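You operate a simulated robot arm through the tools that you are given. There is no shell and no other tool. Be economical: measure what you need, move in short steps, check, and stop when the job is done.

Carry out the task below with a simulated robot arm. There is one attempt and no reset: what you move stays moved.

JOB
Shut the left cupboard door. Shut the cooler door. Put the lime brush on the left belt away on the ledge of the store table. Shut the care drawer of the right oven. Take the blue canister from the lower wall shelf and leave it on the small tray on the top of the exit table. Put the slate brush on the square tray. Count the large ladles on the top of the press table, then put as many of the blue tabs from the top of the press table on the top of the low table. Any order will do. Set down upright: blue canister.

It is judged by the outcome, as a careful person would: the job done as asked, and still so three seconds after it is handed in. It fails if anything else is knocked over, pushed out of place, dropped, spilled or broken.

ROBOT AND FRAMES
A 6-joint arm with a two-finger gripper on a trunk, on a base that drives. Base frame: it is fixed to the floor where the robot stands at the start and does not move with it; the origin is under the middle of the robot, x ahead of it, y to its left, z up. Lengths are in m, angles in rad, forces in N, time in s.
It reaches about 1.298 m from its shoulder. Its first joint turns from -2.601 to 2.601 rad. Places, roughly: blue canister [-3.5, 4, 1]; blue tab (4x4x3 cm) [-0.5, 6.8, 0.9]; care drawer of the right oven [-2, 0.7, 0.6]; cooler door [3.3, 0.1, 0.9]; large ladle (10x11x29 cm) [-0.9, 6.8, 0.9]; large ladle (10x11x32 cm) [-1, 7, 0.9]; ledge of the store table (96x13 cm) [4.6, 2.74, 1.04]; left cupboard door [2.3, -0.3, 0.4]; lime brush (12x5x7 cm) [-0.7, 0.9, 1.1]; slate brush (12x5x7 cm) [-0.2, 6.9, 0.9]; small tray (33x26x3 cm) [-3.2, 5.3, 0.9]; square tray (18x25x3 cm) [-0.5, 7.2, 0.9]; top of the low table [1.5, 7.1, 0.6]. Payload 1.57 kg.
The tool frame sits at the grasp point between the pads (the TCP): z along the fingers, y along the line on which they close. The tips reach 0.021 m beyond it. Largest opening 0.07 m; the body of the gripper starts 0.05 m behind the TCP.
Orientation is told as [roll, pitch, yaw] about the base's x, y, z axes, in that order, counted from this pose: with the fingers straight down and closing along the base's y, the tool's x points along the base's -x, its y along +y and its z along -z.

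CONTROLS
- The arm moves only by the tool step_arm. Its argument "moves" is a list of rows, each a list of 3 entries, a list of its own where there are three numbers: the finger opening in cm, from 0 to 7, then the shift along the base's x, y, z in cm, then the turn, a rotation vector about the base's x, y, z in rad. In form: [[fingers, [tx, ty, tz], [rx, ry, rz]], ...]. A call has 1 to 20 rows; each row is the pose to reach, as a shift and turn from the pose commanded when the call began. A row lasts 0.2 s, in which the tool goes at most 0.05 m and 0.15 rad; a call with a longer step from one row to the next is refused whole, and so is a gripper value outside its range. Where a pose cannot be reached the arm comes as near as it can. A force on the tool above 40 N (or 10 N above the force at the start of the call, whichever is more), or a blocked arm, ends the call early, and 0.2 s more pass. The fingers move at their own pace and stop on an object; they squeeze with about 30 N. The grip force told is the motor's: it shows also when the fingers shut on nothing. Time passes only in rows, and 0.2 s behind the last, so rows that repeat a pose let the fingers close. It gives the time, the measured TCP pose, the force on the tool (base axes), the opening and the grip force at its end, in the units of the frame above (readings bear some noise), with the torque about the TCP (base axes, N m) and any sound that the robot's microphone picked up, and new pictures: "show" is both (left out), scene, wrist or none.
- Cameras (640 x 400 px; columns grow to the right, rows downward): "scene" is now at [0.041, 0.0666, 1.3458]; the picture's right is [-0.33, -0.94, 0.00], its down [-0.56, 0.20, -0.80] and it looks along [0.76, -0.27, -0.60] (base axes); focal length 256 px, centre (320, 200). "wrist" rides on the gripper at [0.079, 0.004, -0.081] in the tool frame; the picture's right is [-0.05, 1.00, 0.00], its down [-0.67, -0.04, -0.74] and it looks along [-0.74, -0.04, 0.67] (tool axes); focal length 256 px, centre (320, 200). There is no depth. A picture from a camera that has moved, and an enlarged one, comes with that camera's place and axes in the base frame and with its lens. The place of the scene camera against the robot may be out by one fixed shift of up to 0.025 m in any direction.
- slide_trunk(by): slides the trunk up (or, below 0, down) by that many m; the arm and the scene camera ride with it, the base frame stays. It gives what a move gives, with no picture.
- base_move(legs): drives the robot by 1 to 6 legs, each [ahead, turn to the left] in m and rad, along the robot's own axes; the way and the turn of a leg run together, so that a leg with both is an arc; at most 1.5 m and 3.142 rad a leg. The arm and the cameras ride along, it lands a little off, and it stops where it bumps. It gives what a move gives, and a new picture of the scene camera.
- pan_tilt(pan, tilt): turns the head with the scene camera to pan (to the left, within 2.705 rad either way) and tilt (down, from -0.506 to 1.204), counted from straight ahead of the robot. It gives what a move gives, and a new picture of the scene camera.
- inspect(camera, box): a new picture of the part [left, top, right, bottom] of that camera's present view, enlarged. No time passes.
- job_done(): hands the job in; it is judged then, once.

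Work in short steps. Places have to be worked out from the pictures, the camera data and where the tool is seen: move nearer, look again, correct. Check each grasp and each placing, and mend what went wrong. You have 196 turns and 260 pictures in all, those below and enlarged ones among them. Open the gripper and draw the arm clear of the work before you hand the job in, unless the task says otherwise; then end with one line.

The tools are called as a command line: name --argument value ..., lists and objects as JSON in quotes. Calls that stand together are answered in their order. step_arm: Moves the arm, as the interface text tells. Its arguments: {"type":"object","properties":{"moves":{"type":"array","items":{"type":"array"}},"show":{"type":"string","enum":["both","scene","wrist","none"]}},"required":["moves"]} The other tools are called the same way: slide_trunk (by) slides the trunk up or down; base_move (legs) drives the base; pan_tilt (pan, tilt) turns the head that bears the scene camera; inspect (camera, box) takes an enlarged picture of a part of a camera's view; job_done () hands the job in.

At the start:

```text
time: 0.0
position: [0.6298, -0.3339, 0.65]
tool_rot: [0.0, -0.003, -0.001]
wrist_force: [-0.4, 0.4, 0.5]
ft_torque: [0.03, -0.01, -0.01]
opening: 0.0703
grasp_force: 0.0
trunk travel left (down, up): [-0.33, 0.64]
robot x, y, heading: [0.0056, -0.0733, -0.003]
head pan, tilt: [-0.34, 0.641]
```

scene: 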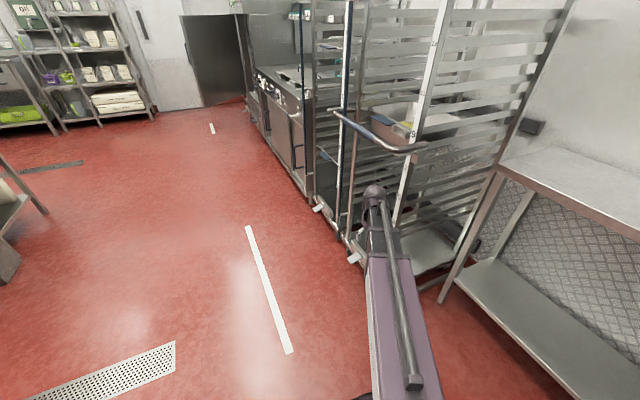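
wrist: 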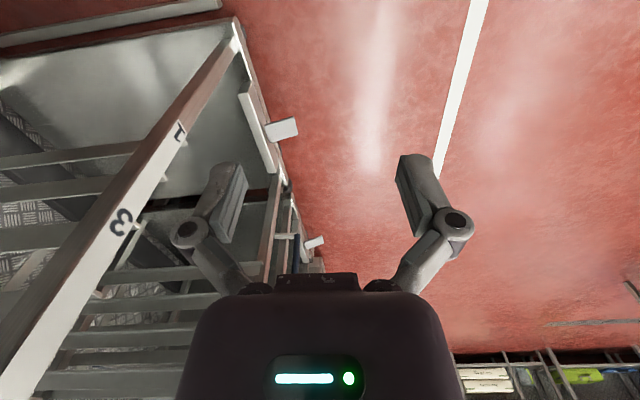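

I start by looking around with the head to learn the layout.

pan_tilt --pan 0.0 --tilt 0.35

pan_tilt --pan 1.5 --tilt 0.35

pan_tilt --pan 2.7 --tilt 0.4

pan_tilt --pan -1.5 --tilt 0.4

```text
time: 0.8
position: [0.6293, -0.3344, 0.6487]
tool_rot: [-0.001, 0.0, 0.001]
wrist_force: [0.1, -0.4, -0.5]
ft_torque: [0.02, 0.02, -0.01]
opening: 0.0701
grasp_force: 0.1
trunk travel left (down, up): [-0.33, 0.64]
robot x, y, heading: [0.0067, -0.0735, -0.002]
head pan, tilt: [0.0, 0.351]
camera scene: at [0.052, 0.0955, 1.372], right [0.0, -1.0, 0.0], down [-0.34, 0.0, -0.94], along [0.94, 0.0, -0.34], focal length 256 px, centre (320, 200)
```

scene: 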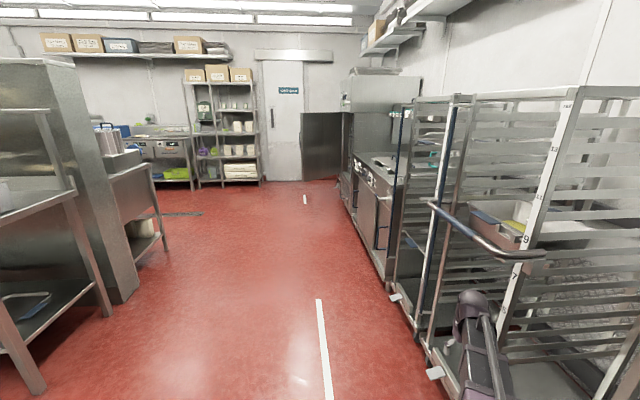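

```text
time: 2.4
position: [0.6282, -0.3331, 0.6501]
tool_rot: [-0.001, -0.001, 0.0]
wrist_force: [0.7, -0.3, 0.5]
ft_torque: [0.01, 0.04, -0.02]
opening: 0.07
grasp_force: 0.2
trunk travel left (down, up): [-0.33, 0.64]
robot x, y, heading: [0.0025, -0.0749, 0.0]
head pan, tilt: [1.499, 0.351]
camera scene: at [-0.0343, 0.1885, 1.3721], right [1.0, -0.07, 0.0], down [-0.03, -0.34, -0.94], along [0.07, 0.94, -0.34], focal length 256 px, centre (320, 200)
```

scene: 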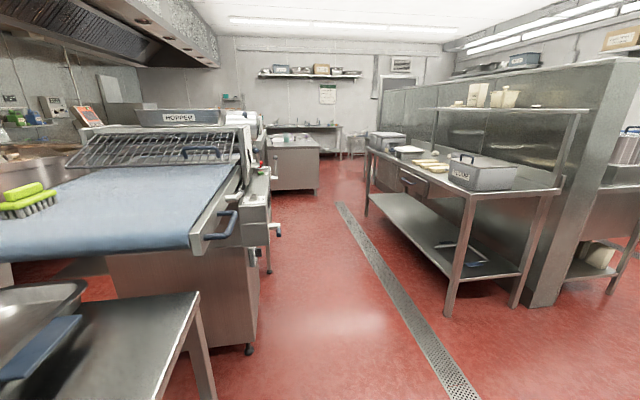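

```text
time: 3.8
position: [0.6281, -0.3327, 0.6491]
tool_rot: [0.002, -0.002, 0.0]
wrist_force: [0.3, 0.0, -0.1]
ft_torque: [0.0, 0.01, -0.01]
opening: 0.0701
grasp_force: 0.1
trunk travel left (down, up): [-0.33, 0.64]
robot x, y, heading: [0.0094, -0.0711, -0.002]
head pan, tilt: [2.7, 0.4]
camera scene: at [-0.1248, 0.1354, 1.3675], right [0.43, 0.9, 0.0], down [0.35, -0.17, -0.92], along [-0.83, 0.4, -0.39], focal length 256 px, centre (320, 200)
```

scene: 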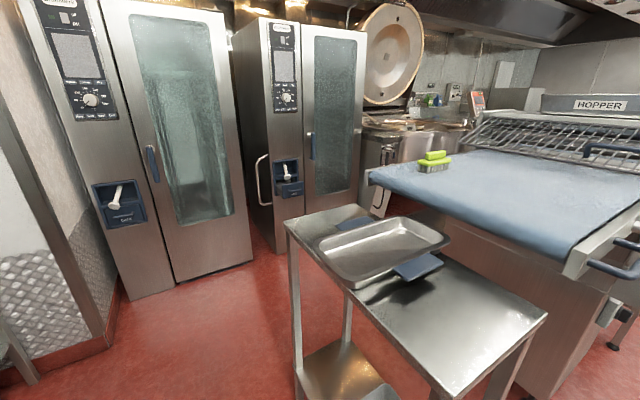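

```text
time: 7.2
position: [0.6298, -0.3339, 0.6481]
tool_rot: [-0.001, -0.002, 0.001]
wrist_force: [0.5, 0.1, -0.6]
ft_torque: [0.02, 0.0, 0.01]
opening: 0.0699
grasp_force: 0.1
trunk travel left (down, up): [-0.33, 0.64]
robot x, y, heading: [0.0036, -0.0766, -0.001]
head pan, tilt: [-1.499, 0.4]
camera scene: at [-0.0346, 0.0033, 1.3675], right [-1.0, -0.07, 0.0], down [-0.03, 0.39, -0.92], along [0.07, -0.92, -0.39], focal length 256 px, centre (320, 200)
```

scene: 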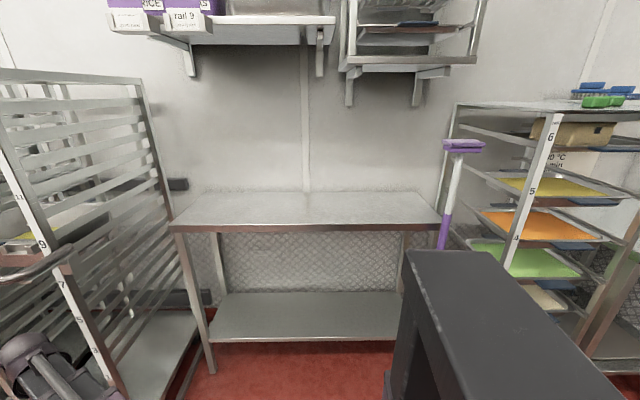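

The right oven's drawer is visible near px (288,178); I zoom on it and the lime brush.

pan_tilt --pan 2.7 --tilt 0.4

inspect --camera "scene" --box '[220, 120, 380, 220]'

inspect --camera "scene" --box '[360, 120, 520, 220]'

```text
time: 10.6
position: [0.6296, -0.3337, 0.6486]
tool_rot: [0.001, -0.002, -0.002]
wrist_force: [-0.6, -0.4, 0.5]
ft_torque: [-0.01, 0.01, 0.0]
opening: 0.0699
grasp_force: 0.1
trunk travel left (down, up): [-0.33, 0.64]
robot x, y, heading: [0.0022, -0.0734, -0.001]
head pan, tilt: [2.7, 0.4]
camera scene: at [-0.1248, 0.1354, 1.3675], right [0.43, 0.9, 0.0], down [0.35, -0.17, -0.92], along [-0.83, 0.39, -0.39], focal length 256 px, centre (320, 200)
```

scene: 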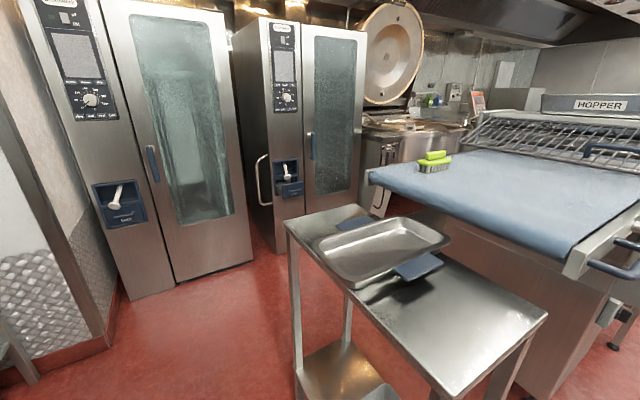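

```text
4.00 times, centred on (300, 170) of scene
camera zoom: at [-0.1248, 0.1354, 1.3675], right [0.43, 0.9, 0.0], down [0.35, -0.17, -0.92], along [-0.83, 0.39, -0.39], focal length 1026 px, centre (400, 320)
```

zoom: 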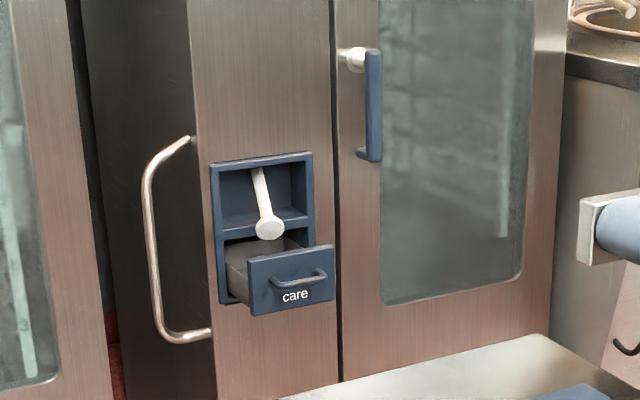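

```text
4.00 times, centred on (440, 170) of scene
camera zoom: at [-0.1248, 0.1354, 1.3675], right [0.43, 0.9, 0.0], down [0.35, -0.17, -0.92], along [-0.83, 0.39, -0.39], focal length 1026 px, centre (-160, 320)
```

zoom: 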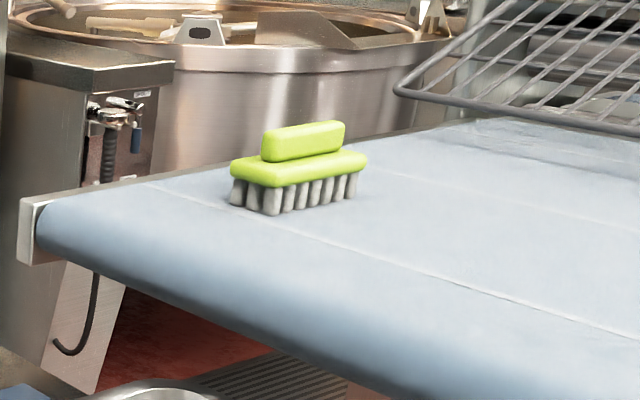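

I look down at the robot itself to see its footprint and shoulder.

pan_tilt --pan -0.7 --tilt 1.2

pan_tilt --pan -2.3 --tilt 0.9

```text
time: 13.5
position: [0.6298, -0.3336, 0.6519]
tool_rot: [-0.001, -0.001, -0.001]
wrist_force: [-0.3, 0.7, -0.1]
ft_torque: [0.01, -0.01, 0.0]
opening: 0.0698
grasp_force: 0.0
trunk travel left (down, up): [-0.33, 0.64]
robot x, y, heading: [0.0046, -0.0739, -0.004]
head pan, tilt: [-0.7, 1.201]
camera scene: at [0.0016, 0.0596, 1.3047], right [-0.64, -0.76, 0.0], down [-0.71, 0.6, -0.36], along [0.28, -0.23, -0.93], focal length 256 px, centre (320, 200)
```

scene: 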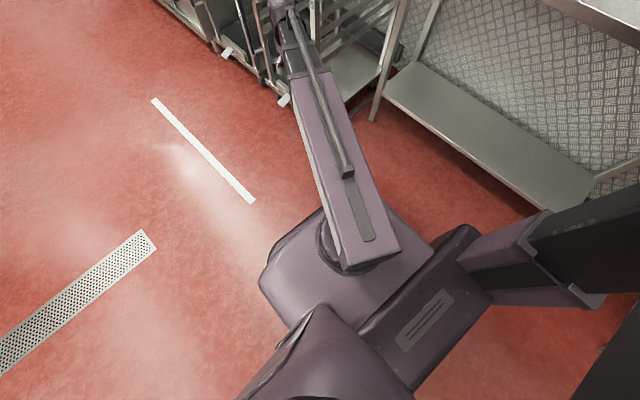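

```text
time: 15.2
position: [0.6293, -0.3332, 0.649]
tool_rot: [0.001, 0.0, 0.0]
wrist_force: [-0.3, 1.1, 0.2]
ft_torque: [0.04, 0.0, -0.01]
opening: 0.0697
grasp_force: 0.1
trunk travel left (down, up): [-0.33, 0.64]
robot x, y, heading: [0.0028, -0.0758, -0.0]
head pan, tilt: [-2.3, 0.901]
camera scene: at [-0.0915, 0.0394, 1.3245], right [-0.75, 0.67, 0.0], down [0.52, 0.58, -0.62], along [-0.41, -0.46, -0.78], focal length 256 px, centre (320, 200)
```

scene: 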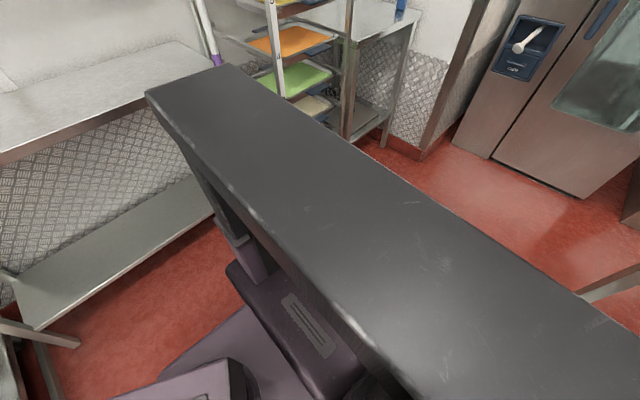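

Robot base and arm seen. I fold the arm in to make turning safe.

step_arm --moves '[[0, [-5, 0, 0], [0, 0, 0]], [0, [-10, 2, 2], [0, 0, 0]], [0, [-14, 5, 4], [0, 0, 0]], [0, [-18, 8, 6], [0, 0, 0]], [0, [-22, 10, 8], [0, 0, 0]], [0, [-25, 12, 10], [0, 0, 0]]]' --show "none"

pan_tilt --pan -0.5 --tilt 1.1

```text
refused: row 2 steps farther than a row can; nothing moved
```

```text
time: 17.0
position: [0.6291, -0.3336, 0.6492]
tool_rot: [0.001, 0.001, -0.001]
wrist_force: [-0.6, 0.2, -0.2]
ft_torque: [-0.01, -0.03, 0.02]
opening: 0.0699
grasp_force: 0.1
trunk travel left (down, up): [-0.33, 0.64]
robot x, y, heading: [0.003, -0.0727, -0.003]
head pan, tilt: [-0.499, 1.1]
camera scene: at [0.0143, 0.0653, 1.3107], right [-0.48, -0.88, 0.0], down [-0.78, 0.43, -0.45], along [0.4, -0.22, -0.89], focal length 256 px, centre (320, 200)
```

scene: 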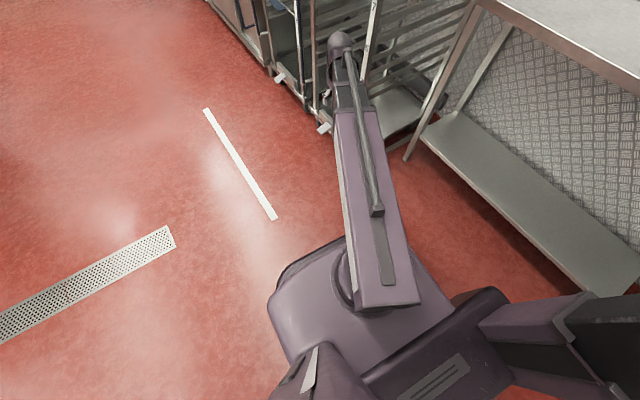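

The step was slightly too long; repeat with shorter rows.

step_arm --moves '[[0, [-4, 1.5, 1.5], [0, 0, 0]], [0, [-8, 3, 3], [0, 0, 0]], [0, [-12, 4.5, 4.5], [0, 0, 0]], [0, [-16, 6, 6], [0, 0, 0]], [0, [-20, 7.5, 7.5], [0, 0, 0]], [0, [-24, 9, 9], [0, 0, 0]]]' --show "scene"

```text
time: 18.4
position: [0.4949, -0.2857, 0.6487]
tool_rot: [0.001, 0.0, 0.0]
wrist_force: [0.0, -0.7, -0.4]
ft_torque: [-0.01, 0.01, 0.01]
opening: 0.0
grasp_force: 28.4
out of reach, approached as far as the arm can: row 1, 2, 3, 4, 5, 6
trunk travel left (down, up): [-0.33, 0.64]
robot x, y, heading: [0.0076, -0.0746, -0.001]
head pan, tilt: [-0.499, 1.1]
camera scene: at [0.0142, 0.0654, 1.3107], right [-0.48, -0.88, 0.0], down [-0.78, 0.43, -0.45], along [0.4, -0.22, -0.89], focal length 256 px, centre (320, 200)
```

scene: 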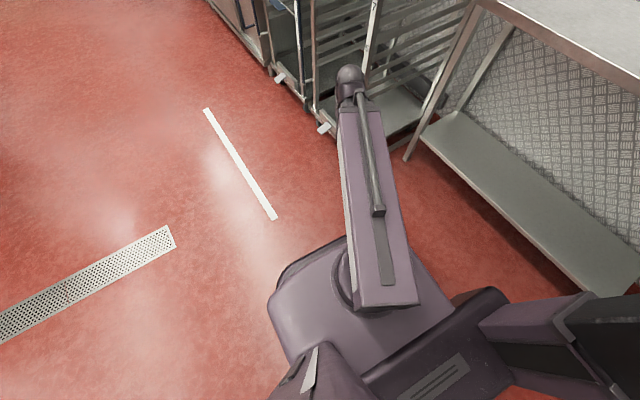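

Z did not change; I test a pure vertical move.

step_arm --moves '[[0, [0, 0, 3], [0, 0, 0]], [0, [0, 0, 6], [0, 0, 0]], [0, [0, 0, 10], [0, 0, 0]]]' --show "none"

step_arm --moves '[[0, [4, 0, 0], [0, 0, 0]], [0, [7, 0, 3], [0, 0, 0]], [0, [7, 0, 6], [0, 0, 0]], [0, [7, 0, 10], [0, 0, 0]]]' --show "scene"

```text
time: 19.2
position: [0.4952, -0.2853, 0.6503]
tool_rot: [-0.001, -0.002, 0.0]
wrist_force: [0.3, 0.0, 0.4]
ft_torque: [0.0, -0.01, -0.02]
opening: 0.0
grasp_force: 28.6
out of reach, approached as far as the arm can: row 1, 2, 3
trunk travel left (down, up): [-0.33, 0.64]
robot x, y, heading: [0.0039, -0.075, 0.001]
head pan, tilt: [-0.499, 1.1]
```

```text
time: 20.2
position: [0.566, -0.2865, 0.6487]
tool_rot: [0.0, -0.001, 0.0]
wrist_force: [0.3, -1.0, -0.9]
ft_torque: [-0.03, -0.03, 0.01]
opening: 0.0002
grasp_force: 28.7
out of reach, approached as far as the arm can: row 2, 3, 4
trunk travel left (down, up): [-0.33, 0.64]
robot x, y, heading: [0.0043, -0.0754, 0.002]
head pan, tilt: [-0.499, 1.1]
camera scene: at [0.0143, 0.0654, 1.3107], right [-0.48, -0.88, 0.0], down [-0.78, 0.43, -0.45], along [0.4, -0.22, -0.89], focal length 256 px, centre (320, 200)
```

scene: 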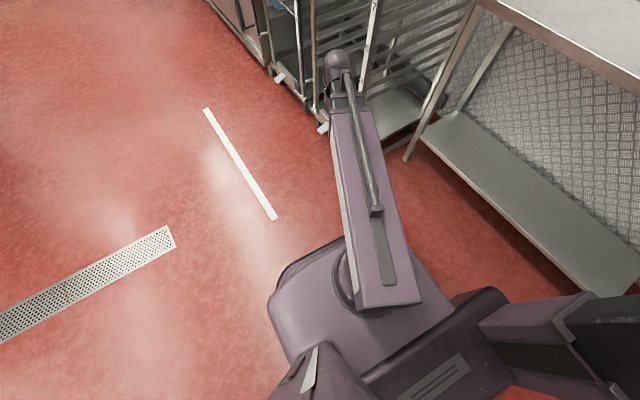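

Test whether the arm can lower at all, and whether it can tilt.

step_arm --moves '[[0, [0, 0, -4], [0, 0, 0]]]' --show "none"

step_arm --moves '[[0, [0, 0, 0], [0, -0.15, 0]], [0, [0, 0, 0], [0, -0.3, 0]]]' --show "none"

```text
time: 20.6
position: [0.5655, -0.2879, 0.6488]
tool_rot: [0.002, -0.001, 0.001]
wrist_force: [0.1, 0.1, 1.0]
ft_torque: [0.0, 0.03, 0.0]
opening: 0.0004
grasp_force: 28.0
out of reach, approached as far as the arm can: row 1
trunk travel left (down, up): [-0.33, 0.64]
robot x, y, heading: [0.0071, -0.072, 0.0]
head pan, tilt: [-0.499, 1.1]
```

```text
time: 21.2
position: [0.5643, -0.2853, 0.6571]
tool_rot: [0.0, -0.302, -0.001]
wrist_force: [0.8, 0.6, -1.3]
ft_torque: [-0.01, -0.01, 0.0]
opening: 0.0004
grasp_force: 28.6
out of reach, approached as far as the arm can: row 2
trunk travel left (down, up): [-0.33, 0.64]
robot x, y, heading: [0.006, -0.0747, -0.003]
head pan, tilt: [-0.499, 1.1]
```

I now understand: the arm is horizontal-extending with height from the trunk. I turn the robot right by π toward the ovens.

base_move --legs '[[0, -1.57]]'

base_move --legs '[[0, -1.57]]'

pan_tilt --pan 0 --tilt 0.5

```text
time: 27.2
position: [-0.2031, -0.6426, 0.6568]
tool_rot: [0.002, -0.293, -1.563]
wrist_force: [-0.1, 0.3, 0.6]
ft_torque: [-0.02, 0.01, 0.01]
opening: 0.0
grasp_force: 28.6
trunk travel left (down, up): [-0.33, 0.64]
robot x, y, heading: [-0.0413, -0.0777, -1.557]
head pan, tilt: [-0.499, 1.1]
camera scene: at [0.0958, -0.0859, 1.3107], right [-0.89, 0.46, 0.0], down [0.41, 0.79, -0.45], along [-0.21, -0.4, -0.89], focal length 256 px, centre (320, 200)
```

scene: 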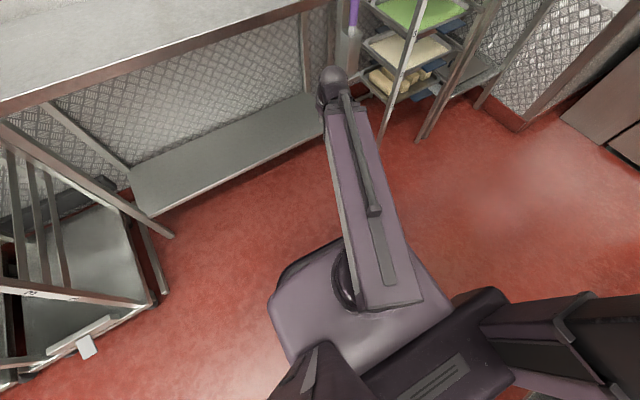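

```text
time: 33.3
position: [-0.6216, 0.084, 0.6569]
tool_rot: [0.008, -0.275, -3.13]
wrist_force: [0.0, 0.2, 0.2]
ft_torque: [0.0, 0.01, 0.01]
opening: 0.0
grasp_force: 28.7
trunk travel left (down, up): [-0.33, 0.64]
robot x, y, heading: [-0.043, -0.0294, -3.112]
head pan, tilt: [-0.499, 1.1]
camera scene: at [-0.053, -0.1683, 1.3108], right [0.45, 0.89, 0.0], down [0.8, -0.4, -0.45], along [-0.41, 0.2, -0.89], focal length 256 px, centre (320, 200)
```

scene: 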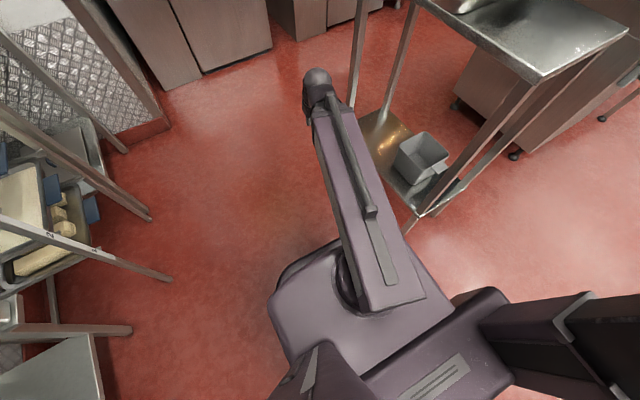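

```text
time: 34.3
position: [-0.6212, 0.0825, 0.6552]
tool_rot: [0.008, -0.275, -3.129]
wrist_force: [0.4, 0.3, 0.5]
ft_torque: [0.0, 0.01, 0.03]
opening: 0.0001
grasp_force: 28.7
trunk travel left (down, up): [-0.33, 0.64]
robot x, y, heading: [-0.0459, -0.0262, -3.11]
head pan, tilt: [0.0, 0.499]
camera scene: at [-0.0884, -0.1996, 1.3583], right [-0.03, 1.0, 0.0], down [0.48, 0.01, -0.88], along [-0.88, -0.03, -0.48], focal length 256 px, centre (320, 200)
```

scene: 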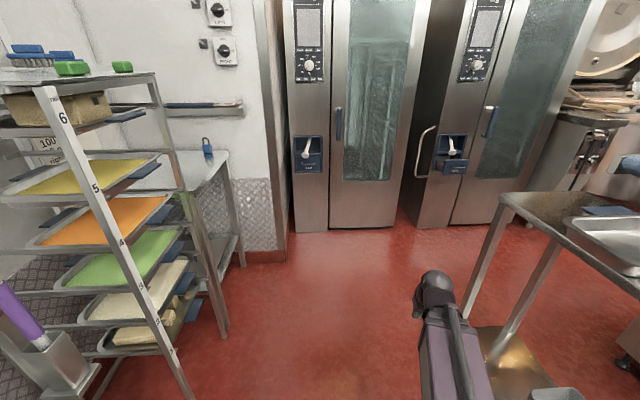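

Drawer of the right oven is ahead-right around (-2.2, 0.87). Drive ahead 0.85 m and lower the trunk to drawer height.

base_move --legs '[[0.85, 0]]'

slide_trunk --by -0.1

pan_tilt --pan -0.6 --tilt 0.5

```text
time: 39.8
position: [-1.4655, 0.0526, 0.6556]
tool_rot: [0.009, -0.275, -3.125]
wrist_force: [0.1, 0.1, 0.4]
ft_torque: [0.01, 0.0, 0.0]
opening: 0.0
grasp_force: 28.9
trunk travel left (down, up): [-0.33, 0.64]
robot x, y, heading: [-0.8912, -0.0557, -3.11]
head pan, tilt: [0.0, 0.499]
camera scene: at [-0.9319, -0.228, 1.3584], right [-0.04, 1.0, 0.0], down [0.48, 0.02, -0.88], along [-0.88, -0.03, -0.48], focal length 256 px, centre (320, 200)
```

scene: 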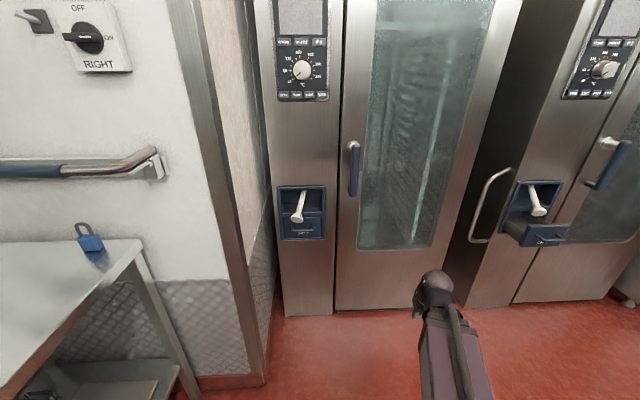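

```text
time: 41.1
position: [-1.4651, 0.0515, 0.557]
tool_rot: [0.01, -0.272, -3.127]
wrist_force: [-0.5, -0.4, 0.7]
ft_torque: [0.01, 0.01, 0.01]
opening: 0.0
grasp_force: 28.4
trunk travel left (down, up): [-0.23, 0.74]
robot x, y, heading: [-0.8907, -0.0562, -3.108]
head pan, tilt: [0.0, 0.499]
```

```text
time: 42.1
position: [-1.4651, 0.0525, 0.5559]
tool_rot: [0.008, -0.275, -3.126]
wrist_force: [-0.4, 0.2, 0.4]
ft_torque: [0.01, 0.01, 0.0]
opening: 0.0
grasp_force: 28.3
trunk travel left (down, up): [-0.23, 0.74]
robot x, y, heading: [-0.8948, -0.0557, -3.113]
head pan, tilt: [-0.6, 0.499]
camera scene: at [-0.9179, -0.1762, 1.2584], right [0.53, 0.84, 0.0], down [0.4, -0.26, -0.88], along [-0.74, 0.47, -0.48], focal length 256 px, centre (320, 200)
```

scene: 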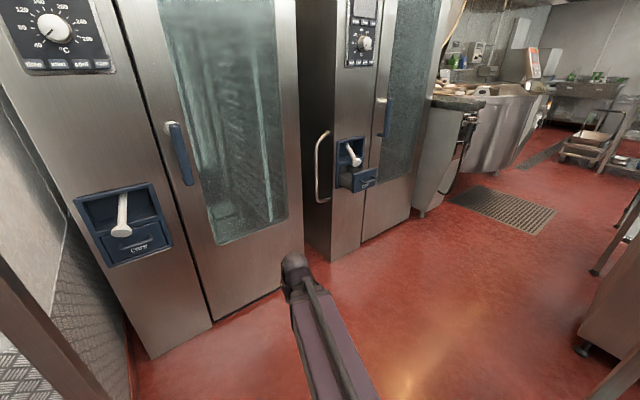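

Triangulating gives the drawer front around (-1.95, 0.77, 0.64). I drive 0.25 m further, lower the trunk, and then swing the closed fingers to point at the drawer.

base_move --legs '[[0.25, 0]]'

slide_trunk --by -0.075

step_arm --moves '[[0, [0, 4, 1], [0, 0.13, 0]], [0, [0, 8, 2], [0, 0.26, 0]], [0, [0, 12, 3], [0, 0.39, 0]], [0, [0, 16, 4], [0, 0.52, 0]], [0, [0, 20, 5], [0, 0.65, 0]], [0, [0, 24, 6], [0, 0.78, 0]], [0, [0, 28, 8], [0, 0.91, 0]], [0, [0, 32, 11], [0, 1.04, 0]], [0, [0, 36, 14], [0, 1.17, 0]], [0, [0, 40, 17], [0, 1.3, 0]], [0, [0, 45, 17], [0, 1.3, 0]], [0, [0, 50, 17], [0, 1.3, 0]], [0, [0, 55, 17], [0, 1.3, 0]], [0, [0, 60, 17], [0, 1.3, 0]], [0, [0, 65, 17], [0, 1.3, 0]]]' --show "both"

```text
time: 44.2
position: [-1.7145, 0.0445, 0.5561]
tool_rot: [0.009, -0.273, -3.126]
wrist_force: [-0.4, -0.3, 0.0]
ft_torque: [0.01, 0.0, 0.0]
opening: 0.0
grasp_force: 28.4
trunk travel left (down, up): [-0.23, 0.74]
robot x, y, heading: [-1.1365, -0.0658, -3.105]
head pan, tilt: [-0.6, 0.499]
camera scene: at [-1.1668, -0.1849, 1.2584], right [0.54, 0.84, 0.0], down [0.4, -0.26, -0.88], along [-0.74, 0.47, -0.48], focal length 256 px, centre (320, 200)
```

scene: 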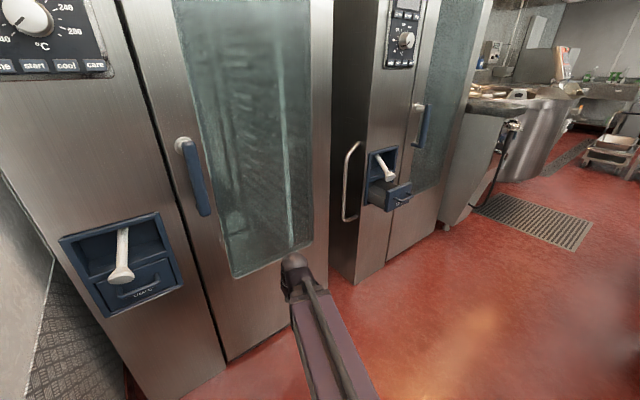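

```text
time: 45.3
position: [-1.7155, 0.0451, 0.4805]
tool_rot: [0.009, -0.276, -3.126]
wrist_force: [-0.3, 0.3, 0.1]
ft_torque: [0.01, 0.02, -0.03]
opening: 0.0
grasp_force: 28.7
trunk travel left (down, up): [-0.155, 0.815]
robot x, y, heading: [-1.14, -0.0645, -3.109]
head pan, tilt: [-0.6, 0.499]
```

```text
time: 48.5
position: [-1.715, 0.6947, 0.6601]
tool_rot: [-1.651, -1.555, -1.479]
wrist_force: [-0.3, 0.0, 0.1]
ft_torque: [0.02, 0.02, -0.01]
opening: 0.0
grasp_force: 28.6
out of reach, approached as far as the arm can: row 1, 2, 3, 4, 5, 6, 7, 8, 9, 10, 11, 12, 13, 14, 15
trunk travel left (down, up): [-0.155, 0.815]
robot x, y, heading: [-1.139, -0.0656, -3.109]
head pan, tilt: [-0.6, 0.499]
camera scene: at [-1.1668, -0.185, 1.1834], right [0.54, 0.84, 0.0], down [0.4, -0.26, -0.88], along [-0.74, 0.47, -0.48], focal length 256 px, centre (320, 200)
camera wrist: at [-1.633, 0.6935, 0.5804], right [0.01, -1.0, 0.04], down [0.75, 0.04, 0.67], along [-0.67, 0.02, 0.75], focal length 256 px, centre (320, 200)
```

scene: 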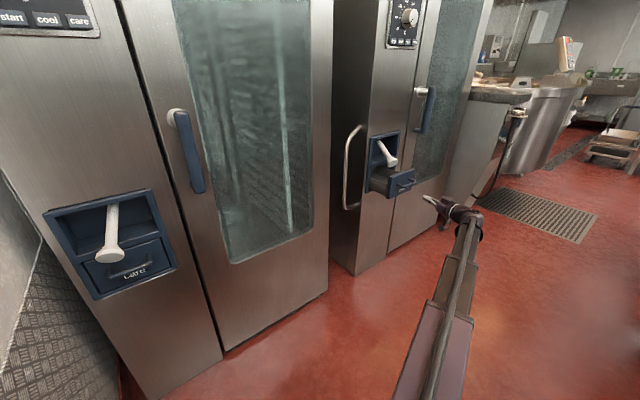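
wrist: 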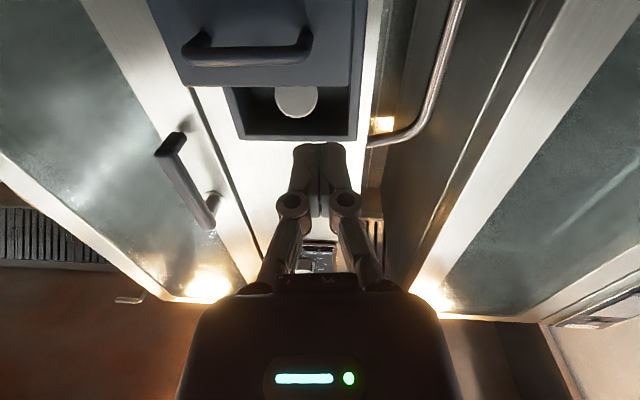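

Fingers point at the drawer. I lower by 2.5 cm, centre on the panel (y≈0.755) and advance with checks.

slide_trunk --by -0.025

step_arm --moves '[[0, [0, 4, 0], [0, 0, 0]], [0, [-4, 6, 0], [0, 0, 0]], [0, [-8, 6, 0], [0, 0, 0]], [0, [-12, 6, 0], [0, 0, 0]], [0, [-16, 6, 0], [0, 0, 0]]]' --show "both"

```text
time: 49.2
position: [-1.7143, 0.6933, 0.6363]
tool_rot: [-1.648, -1.556, -1.483]
wrist_force: [0.2, 0.3, -0.3]
ft_torque: [0.0, -0.01, 0.02]
opening: 0.0003
grasp_force: 28.6
trunk travel left (down, up): [-0.13, 0.84]
robot x, y, heading: [-1.1402, -0.066, -3.108]
head pan, tilt: [-0.6, 0.499]
```

```text
time: 50.4
position: [-1.8733, 0.7506, 0.6352]
tool_rot: [-1.613, -1.557, -1.517]
wrist_force: [1.0, 0.8, -0.3]
ft_torque: [-0.01, -0.04, 0.02]
opening: 0.0001
grasp_force: 29.0
trunk travel left (down, up): [-0.13, 0.84]
robot x, y, heading: [-1.1405, -0.0649, -3.107]
head pan, tilt: [-0.6, 0.499]
camera scene: at [-1.1666, -0.1848, 1.1584], right [0.54, 0.84, 0.0], down [0.4, -0.26, -0.88], along [-0.74, 0.47, -0.48], focal length 256 px, centre (320, 200)
camera wrist: at [-1.7912, 0.7504, 0.5553], right [0.01, -1.0, 0.04], down [0.74, 0.04, 0.67], along [-0.67, 0.02, 0.74], focal length 256 px, centre (320, 200)
```

scene: 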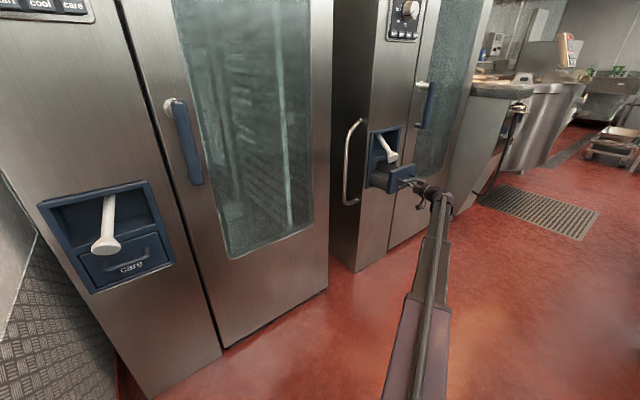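
wrist: 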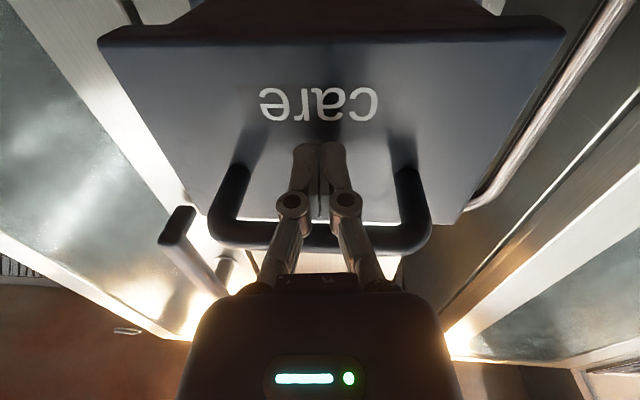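

Fingertips are just under the handle, centred. Now push inward.

step_arm --moves '[[0, [-2, 0, 0], [0, 0, 0]], [0, [-4, 0, 0], [0, 0, 0]], [0, [-6, 0, 0], [0, 0, 0]], [0, [-8, 0, 0], [0, 0, 0]], [0, [-10, 0, 0], [0, 0, 0]], [0, [-12, 0, 0], [0, 0, 0]], [0, [-14, 0, 0], [0, 0, 0]], [0, [-16, 0, 0], [0, 0, 0]]]' --show "both"

```text
time: 52.1
position: [-2.0091, 0.7542, 0.635]
tool_rot: [-1.388, -1.552, -1.742]
wrist_force: [6.7, -0.3, 0.9]
ft_torque: [-0.07, 0.06, 0.09]
opening: 0.0
grasp_force: 29.1
trunk travel left (down, up): [-0.13, 0.84]
robot x, y, heading: [-1.139, -0.0693, -3.105]
head pan, tilt: [-0.6, 0.499]
stopped in row 8: the force on the tool passed its limit at 62 N (the readings are from after the stop); the commanded pose is now the measured one
camera scene: at [-1.1662, -0.1848, 1.1585], right [0.54, 0.84, 0.0], down [0.4, -0.26, -0.88], along [-0.74, 0.47, -0.48], focal length 256 px, centre (320, 200)
camera wrist: at [-1.9264, 0.7539, 0.5553], right [0.01, -1.0, 0.04], down [0.74, 0.03, 0.67], along [-0.67, 0.02, 0.74], focal length 256 px, centre (320, 200)
```

scene: 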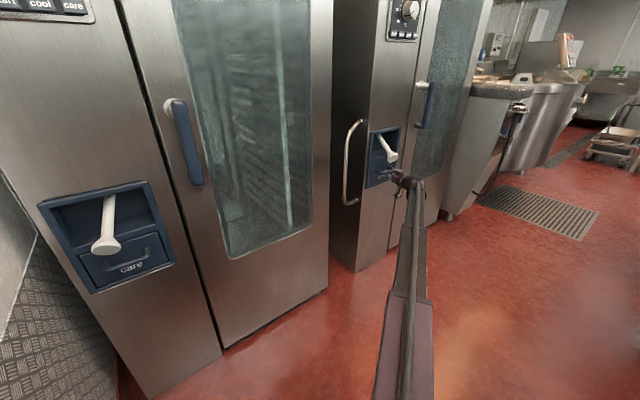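
wrist: 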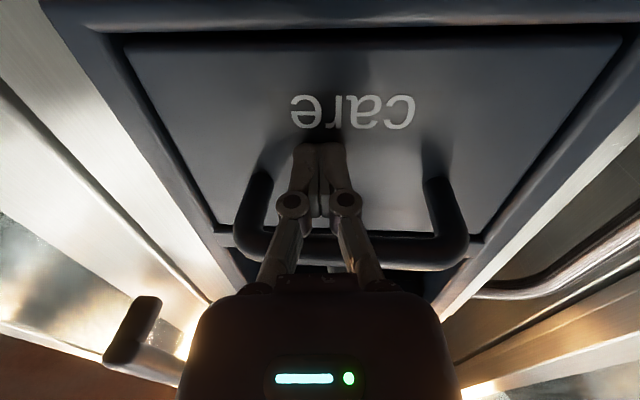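

The drawer is flush. I back off, raise the trunk, and reverse beside the belt for the lime brush.

step_arm --moves '[[0, [5, 0, 0], [0, 0, 0]], [0, [10, 0, 0], [0, 0, 0]], [0, [15, 0, 0], [0, 0, 0]], [0, [20, 0, 0], [0, 0, 0]], [0, [25, -4, 0], [0, 0, 0]], [0, [25, -9, 0], [0, 0, 0]], [0, [25, -14, 0], [0, 0, 0]], [0, [25, -19, 0], [0, 0, 0]], [0, [25, -24, 0], [0, 0, 0]], [0, [25, -29, 0], [0, 0, 0]]]' --show "scene"

slide_trunk --by 0.67

base_move --legs '[[-0.44, 0]]'

pan_tilt --pan -1.5 --tilt 0.7

```text
refused: row 5 steps farther than a row can; nothing moved
```

```text
refused: 0.67 is not a number from -0.4 to 0.4
```

```text
time: 55.2
position: [-1.5733, 0.7699, 0.6333]
tool_rot: [-1.346, -1.554, -1.784]
wrist_force: [0.9, -0.3, 0.5]
ft_torque: [0.0, -0.01, 0.0]
opening: 0.0
grasp_force: 28.6
trunk travel left (down, up): [-0.13, 0.84]
robot x, y, heading: [-0.7008, -0.0468, -3.104]
head pan, tilt: [-0.6, 0.499]
camera scene: at [-0.7302, -0.1698, 1.1584], right [0.54, 0.84, 0.0], down [0.4, -0.26, -0.88], along [-0.74, 0.47, -0.48], focal length 256 px, centre (320, 200)
```

scene: 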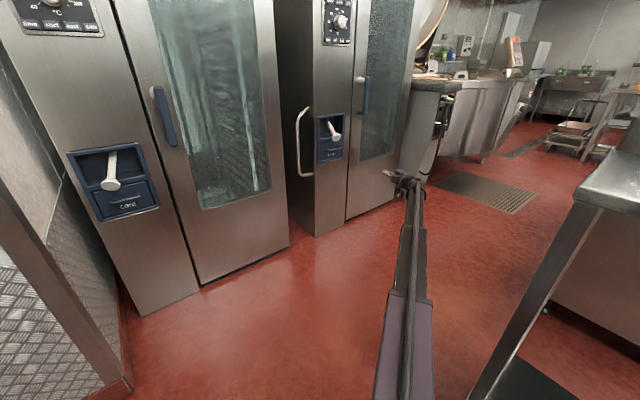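

```text
time: 56.4
position: [-1.5723, 0.7692, 0.634]
tool_rot: [-1.347, -1.552, -1.782]
wrist_force: [-0.3, -0.3, 0.0]
ft_torque: [-0.01, 0.04, 0.0]
opening: 0.0002
grasp_force: 28.7
trunk travel left (down, up): [-0.13, 0.84]
robot x, y, heading: [-0.7049, -0.0465, -3.109]
head pan, tilt: [-1.499, 0.7]
camera scene: at [-0.6624, -0.1341, 1.1407], right [0.99, 0.11, 0.0], down [0.07, -0.64, -0.77], along [-0.08, 0.76, -0.64], focal length 256 px, centre (320, 200)
```

scene: 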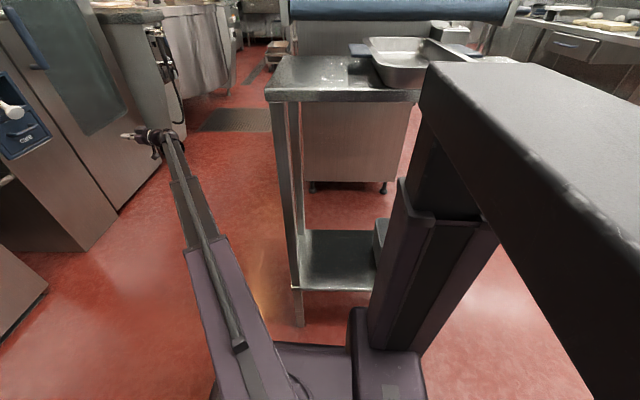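

The base reversed anyway and everything is clear. I raise the trunk in two steps and look for the brush.

slide_trunk --by 0.4

slide_trunk --by 0.25

pan_tilt --pan -1.5 --tilt 0.75

```text
time: 60.2
position: [-1.5725, 0.77, 1.0331]
tool_rot: [-1.345, -1.553, -1.783]
wrist_force: [1.0, -0.8, 0.4]
ft_torque: [-0.03, 0.0, 0.04]
opening: 0.0
grasp_force: 28.2
trunk travel left (down, up): [-0.53, 0.44]
robot x, y, heading: [-0.7043, -0.0519, -3.108]
head pan, tilt: [-1.499, 0.7]
```

```text
time: 62.8
position: [-1.5726, 0.7708, 1.2842]
tool_rot: [-1.346, -1.552, -1.784]
wrist_force: [-0.2, -0.2, -0.5]
ft_torque: [0.0, -0.01, -0.04]
opening: 0.0002
grasp_force: 28.3
trunk travel left (down, up): [-0.78, 0.19]
robot x, y, heading: [-0.7012, -0.0511, -3.109]
head pan, tilt: [-1.499, 0.7]
```

```text
time: 63.5
position: [-1.5721, 0.7694, 1.2843]
tool_rot: [-1.348, -1.553, -1.783]
wrist_force: [-0.5, 0.0, 0.4]
ft_torque: [-0.04, -0.02, 0.0]
opening: 0.0
grasp_force: 28.6
trunk travel left (down, up): [-0.78, 0.19]
robot x, y, heading: [-0.7042, -0.0507, -3.103]
head pan, tilt: [-1.499, 0.75]
camera scene: at [-0.6621, -0.1362, 1.7865], right [0.99, 0.11, 0.0], down [0.07, -0.68, -0.73], along [-0.08, 0.73, -0.68], focal length 256 px, centre (320, 200)
```

scene: 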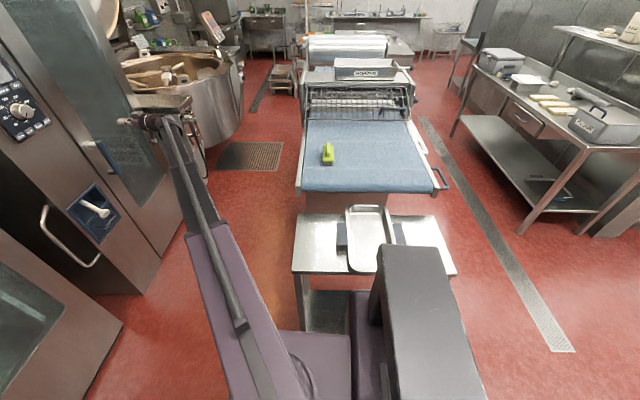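

Triangulation puts the brush at about (-0.74, 0.87, 1.14). I raise a bit more, then swing the tool over there while pitching it down.

slide_trunk --by 0.14

step_arm --moves '[[7, [4.8, 0.5, -1], [0, -0.093, 0]], [7, [9.6, 1, -2], [0, -0.186, 0]], [7, [14.4, 1.5, -3], [0, -0.28, 0]], [7, [19.2, 2, -4], [0, -0.373, 0]], [7, [24, 2.5, -5], [0, -0.466, 0]], [7, [28.8, 3, -6], [0, -0.56, 0]], [7, [33.6, 3.5, -7], [0, -0.653, 0]], [7, [38.4, 4, -8], [0, -0.746, 0]], [7, [43.2, 4.5, -9], [0, -0.84, 0]], [7, [48, 5, -10], [0, -0.933, 0]], [7, [52.8, 5.5, -11], [0, -1.026, 0]], [7, [57.6, 6, -12], [0, -1.12, 0]], [7, [62.4, 6.5, -13], [0, -1.213, 0]], [7, [67.2, 7, -14], [0, -1.306, 0]], [7, [72, 7.5, -15], [0, -1.4, 0]], [7, [76.8, 8, -16], [0, -1.493, 0]], [7, [81.6, 8.5, -17], [0, -1.57, 0]], [7, [82, 9, -18], [0, -1.57, 0]]]' --show "both"

```text
time: 65.1
position: [-1.5721, 0.7702, 1.4247]
tool_rot: [-1.345, -1.553, -1.783]
wrist_force: [-0.5, -0.6, -0.4]
ft_torque: [0.01, 0.0, 0.0]
opening: 0.0
grasp_force: 28.4
trunk travel left (down, up): [-0.92, 0.05]
robot x, y, heading: [-0.7007, -0.0512, -3.109]
head pan, tilt: [-1.499, 0.75]
```

```text
time: 68.9
position: [-0.7531, 0.8608, 1.2385]
tool_rot: [0.014, 0.004, -3.124]
wrist_force: [0.2, -0.2, -1.0]
ft_torque: [-0.03, -0.03, -0.02]
opening: 0.0698
grasp_force: 0.0
out of reach, approached as far as the arm can: row 1, 2, 3, 4, 5, 6, 7, 8, 9, 10, 11, 12, 13, 14, 15, 16, 17, 18
trunk travel left (down, up): [-0.92, 0.05]
robot x, y, heading: [-0.7032, -0.0523, -3.108]
head pan, tilt: [-1.499, 0.75]
camera scene: at [-0.6625, -0.1361, 1.9265], right [0.99, 0.11, 0.0], down [0.07, -0.68, -0.73], along [-0.08, 0.73, -0.68], focal length 256 px, centre (320, 200)
camera wrist: at [-0.6731, 0.86, 1.3199], right [-0.04, -1.0, 0.01], down [-0.67, 0.03, 0.74], along [-0.74, 0.02, -0.67], focal length 256 px, centre (320, 200)
```

scene: 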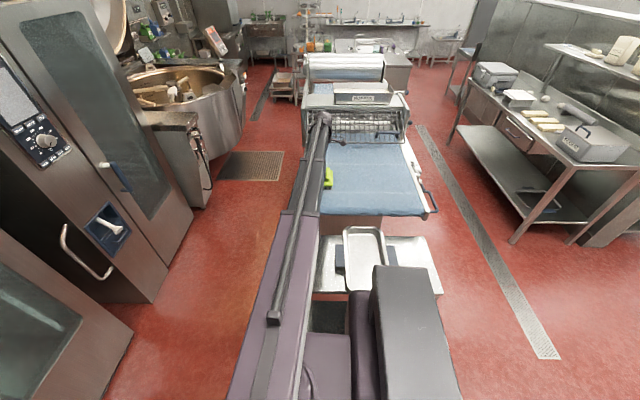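
wrist: 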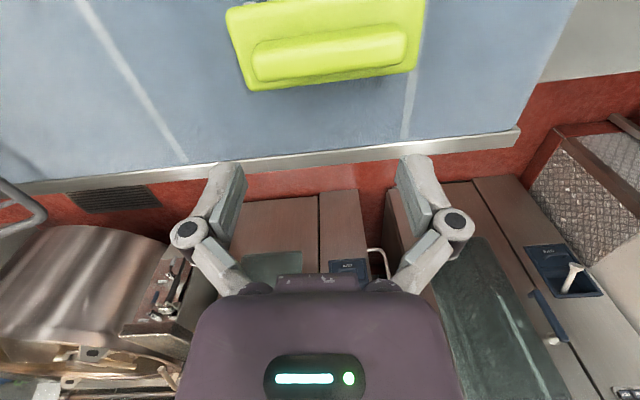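

Brush handle is about at (-0.725, 0.853), long axis nearly along y. I rotate the gripper by -1.38 to close across it.

step_arm --moves '[[7, [0.3, 0, 0], [0, 0, -0.138]], [7, [0.6, 0, 0], [0, 0, -0.276]], [7, [0.9, 0, 0], [0, 0, -0.414]], [7, [1.2, 0, 0], [0, 0, -0.552]], [7, [1.5, 0, 0], [0, 0, -0.69]], [7, [1.8, -0.2, 0], [0, 0, -0.828]], [7, [2.1, -0.4, 0], [0, 0, -0.966]], [7, [2.4, -0.6, 0], [0, 0, -1.104]], [7, [2.7, -0.7, 0], [0, 0, -1.242]], [7, [2.9, -0.8, 0], [0, 0, -1.38]]]' --show "wrist"

```text
time: 71.1
position: [-0.7237, 0.851, 1.2397]
tool_rot: [0.015, 0.003, 1.776]
wrist_force: [-0.9, -0.1, 0.0]
ft_torque: [0.0, 0.04, -0.03]
opening: 0.0698
grasp_force: 0.0
trunk travel left (down, up): [-0.92, 0.05]
robot x, y, heading: [-0.7043, -0.0523, -3.107]
head pan, tilt: [-1.499, 0.75]
camera wrist: at [-0.7102, 0.7738, 1.3198], right [-0.99, -0.15, 0.01], down [-0.09, 0.66, 0.74], along [-0.12, 0.73, -0.67], focal length 256 px, centre (320, 200)
```

wrist: 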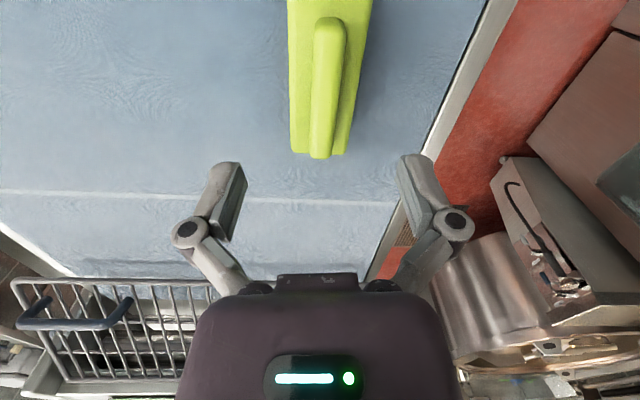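

Aligned. I nudge and descend 7 cm with the trunk, then check.

step_arm --moves '[[7, [-0.4, 0.7, 0], [0, 0, 0]]]' --show "none"

slide_trunk --by -0.07

inspect --camera "wrist" --box '[160, 0, 480, 200]'

```text
time: 71.5
position: [-0.7275, 0.8571, 1.2393]
tool_rot: [0.014, 0.003, 1.778]
wrist_force: [-0.2, -0.2, 0.5]
ft_torque: [-0.02, 0.01, 0.03]
opening: 0.0702
grasp_force: 0.2
trunk travel left (down, up): [-0.92, 0.05]
robot x, y, heading: [-0.7046, -0.0511, -3.107]
head pan, tilt: [-1.499, 0.75]
```

```text
time: 72.6
position: [-0.7273, 0.8577, 1.1692]
tool_rot: [0.014, 0.003, 1.779]
wrist_force: [0.5, -0.2, 0.0]
ft_torque: [0.01, -0.02, -0.01]
opening: 0.0696
grasp_force: 0.1
trunk travel left (down, up): [-0.85, 0.12]
robot x, y, heading: [-0.7014, -0.0521, -3.104]
head pan, tilt: [-1.499, 0.75]
```

```text
2.00 times, centred on (320, 100) of wrist
camera zoom: at [-0.7137, 0.7806, 1.2499], right [-0.99, -0.15, 0.01], down [-0.09, 0.66, 0.74], along [-0.12, 0.73, -0.67], focal length 512 px, centre (320, 400)
```

zoom: 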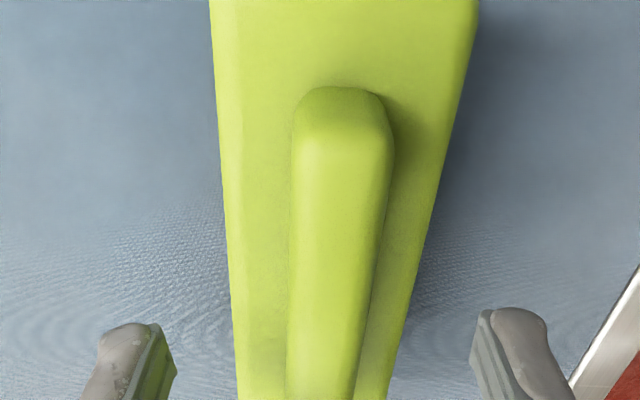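

The brush lies between the fingers; body top ≈1.13. I descend 3.7 cm and close on the body.

slide_trunk --by -0.037

step_arm --moves '[[4, [0, 0, 0], [0, 0, 0]], [4, [0, 0, 0], [0, 0, 0]], [4, [0, 0, 0], [0, 0, 0]]]' --show "wrist"

```text
time: 73.4
position: [-0.7267, 0.8581, 1.132]
tool_rot: [0.013, 0.004, 1.778]
wrist_force: [-0.1, -0.2, 0.8]
ft_torque: [0.01, 0.01, -0.02]
opening: 0.0699
grasp_force: 0.1
trunk travel left (down, up): [-0.813, 0.157]
robot x, y, heading: [-0.704, -0.0522, -3.106]
head pan, tilt: [-1.499, 0.75]
```

```text
time: 74.2
position: [-0.7262, 0.858, 1.1332]
tool_rot: [0.014, 0.002, 1.779]
wrist_force: [0.0, 1.4, 6.0]
ft_torque: [0.01, -0.03, -0.19]
opening: 0.0506
grasp_force: 30.7
trunk travel left (down, up): [-0.813, 0.157]
robot x, y, heading: [-0.7042, -0.0492, -3.107]
head pan, tilt: [-1.499, 0.75]
camera wrist: at [-0.7138, 0.7804, 1.2132], right [-0.99, -0.15, 0.01], down [-0.09, 0.66, 0.74], along [-0.12, 0.73, -0.67], focal length 256 px, centre (320, 200)
```

wrist: 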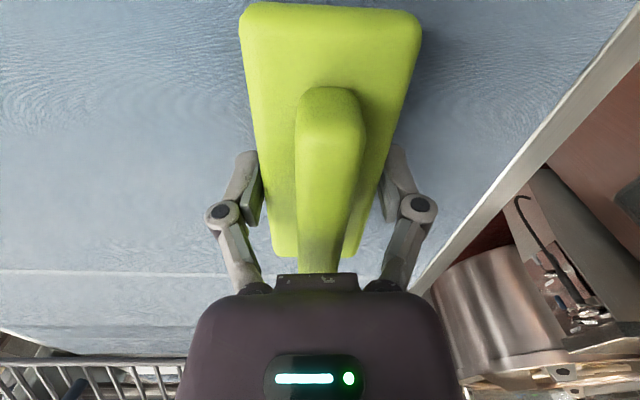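

Gripped at 5 cm. Lift with the trunk.

slide_trunk --by 0.12

inspect --camera "wrist" --box '[0, 0, 640, 400]'

```text
time: 75.7
position: [-0.727, 0.8574, 1.2517]
tool_rot: [0.013, 0.004, 1.777]
wrist_force: [-0.5, 0.3, -0.3]
ft_torque: [-0.01, 0.0, 0.01]
opening: 0.0507
grasp_force: 30.3
trunk travel left (down, up): [-0.933, 0.037]
robot x, y, heading: [-0.7026, -0.0492, -3.107]
head pan, tilt: [-1.499, 0.75]
```

```text
1.00 times, centred on (320, 200) of wrist (not enlarged: the box is as wide or as high as the picture)
camera zoom: at [-0.7137, 0.781, 1.3326], right [-0.99, -0.15, 0.01], down [-0.09, 0.66, 0.74], along [-0.12, 0.73, -0.67], focal length 256 px, centre (320, 200)
```

zoom: 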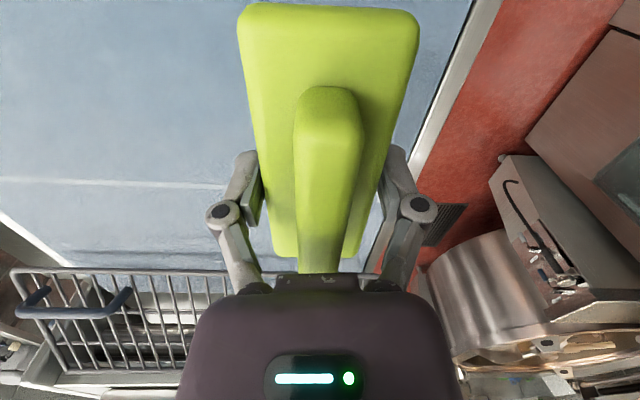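

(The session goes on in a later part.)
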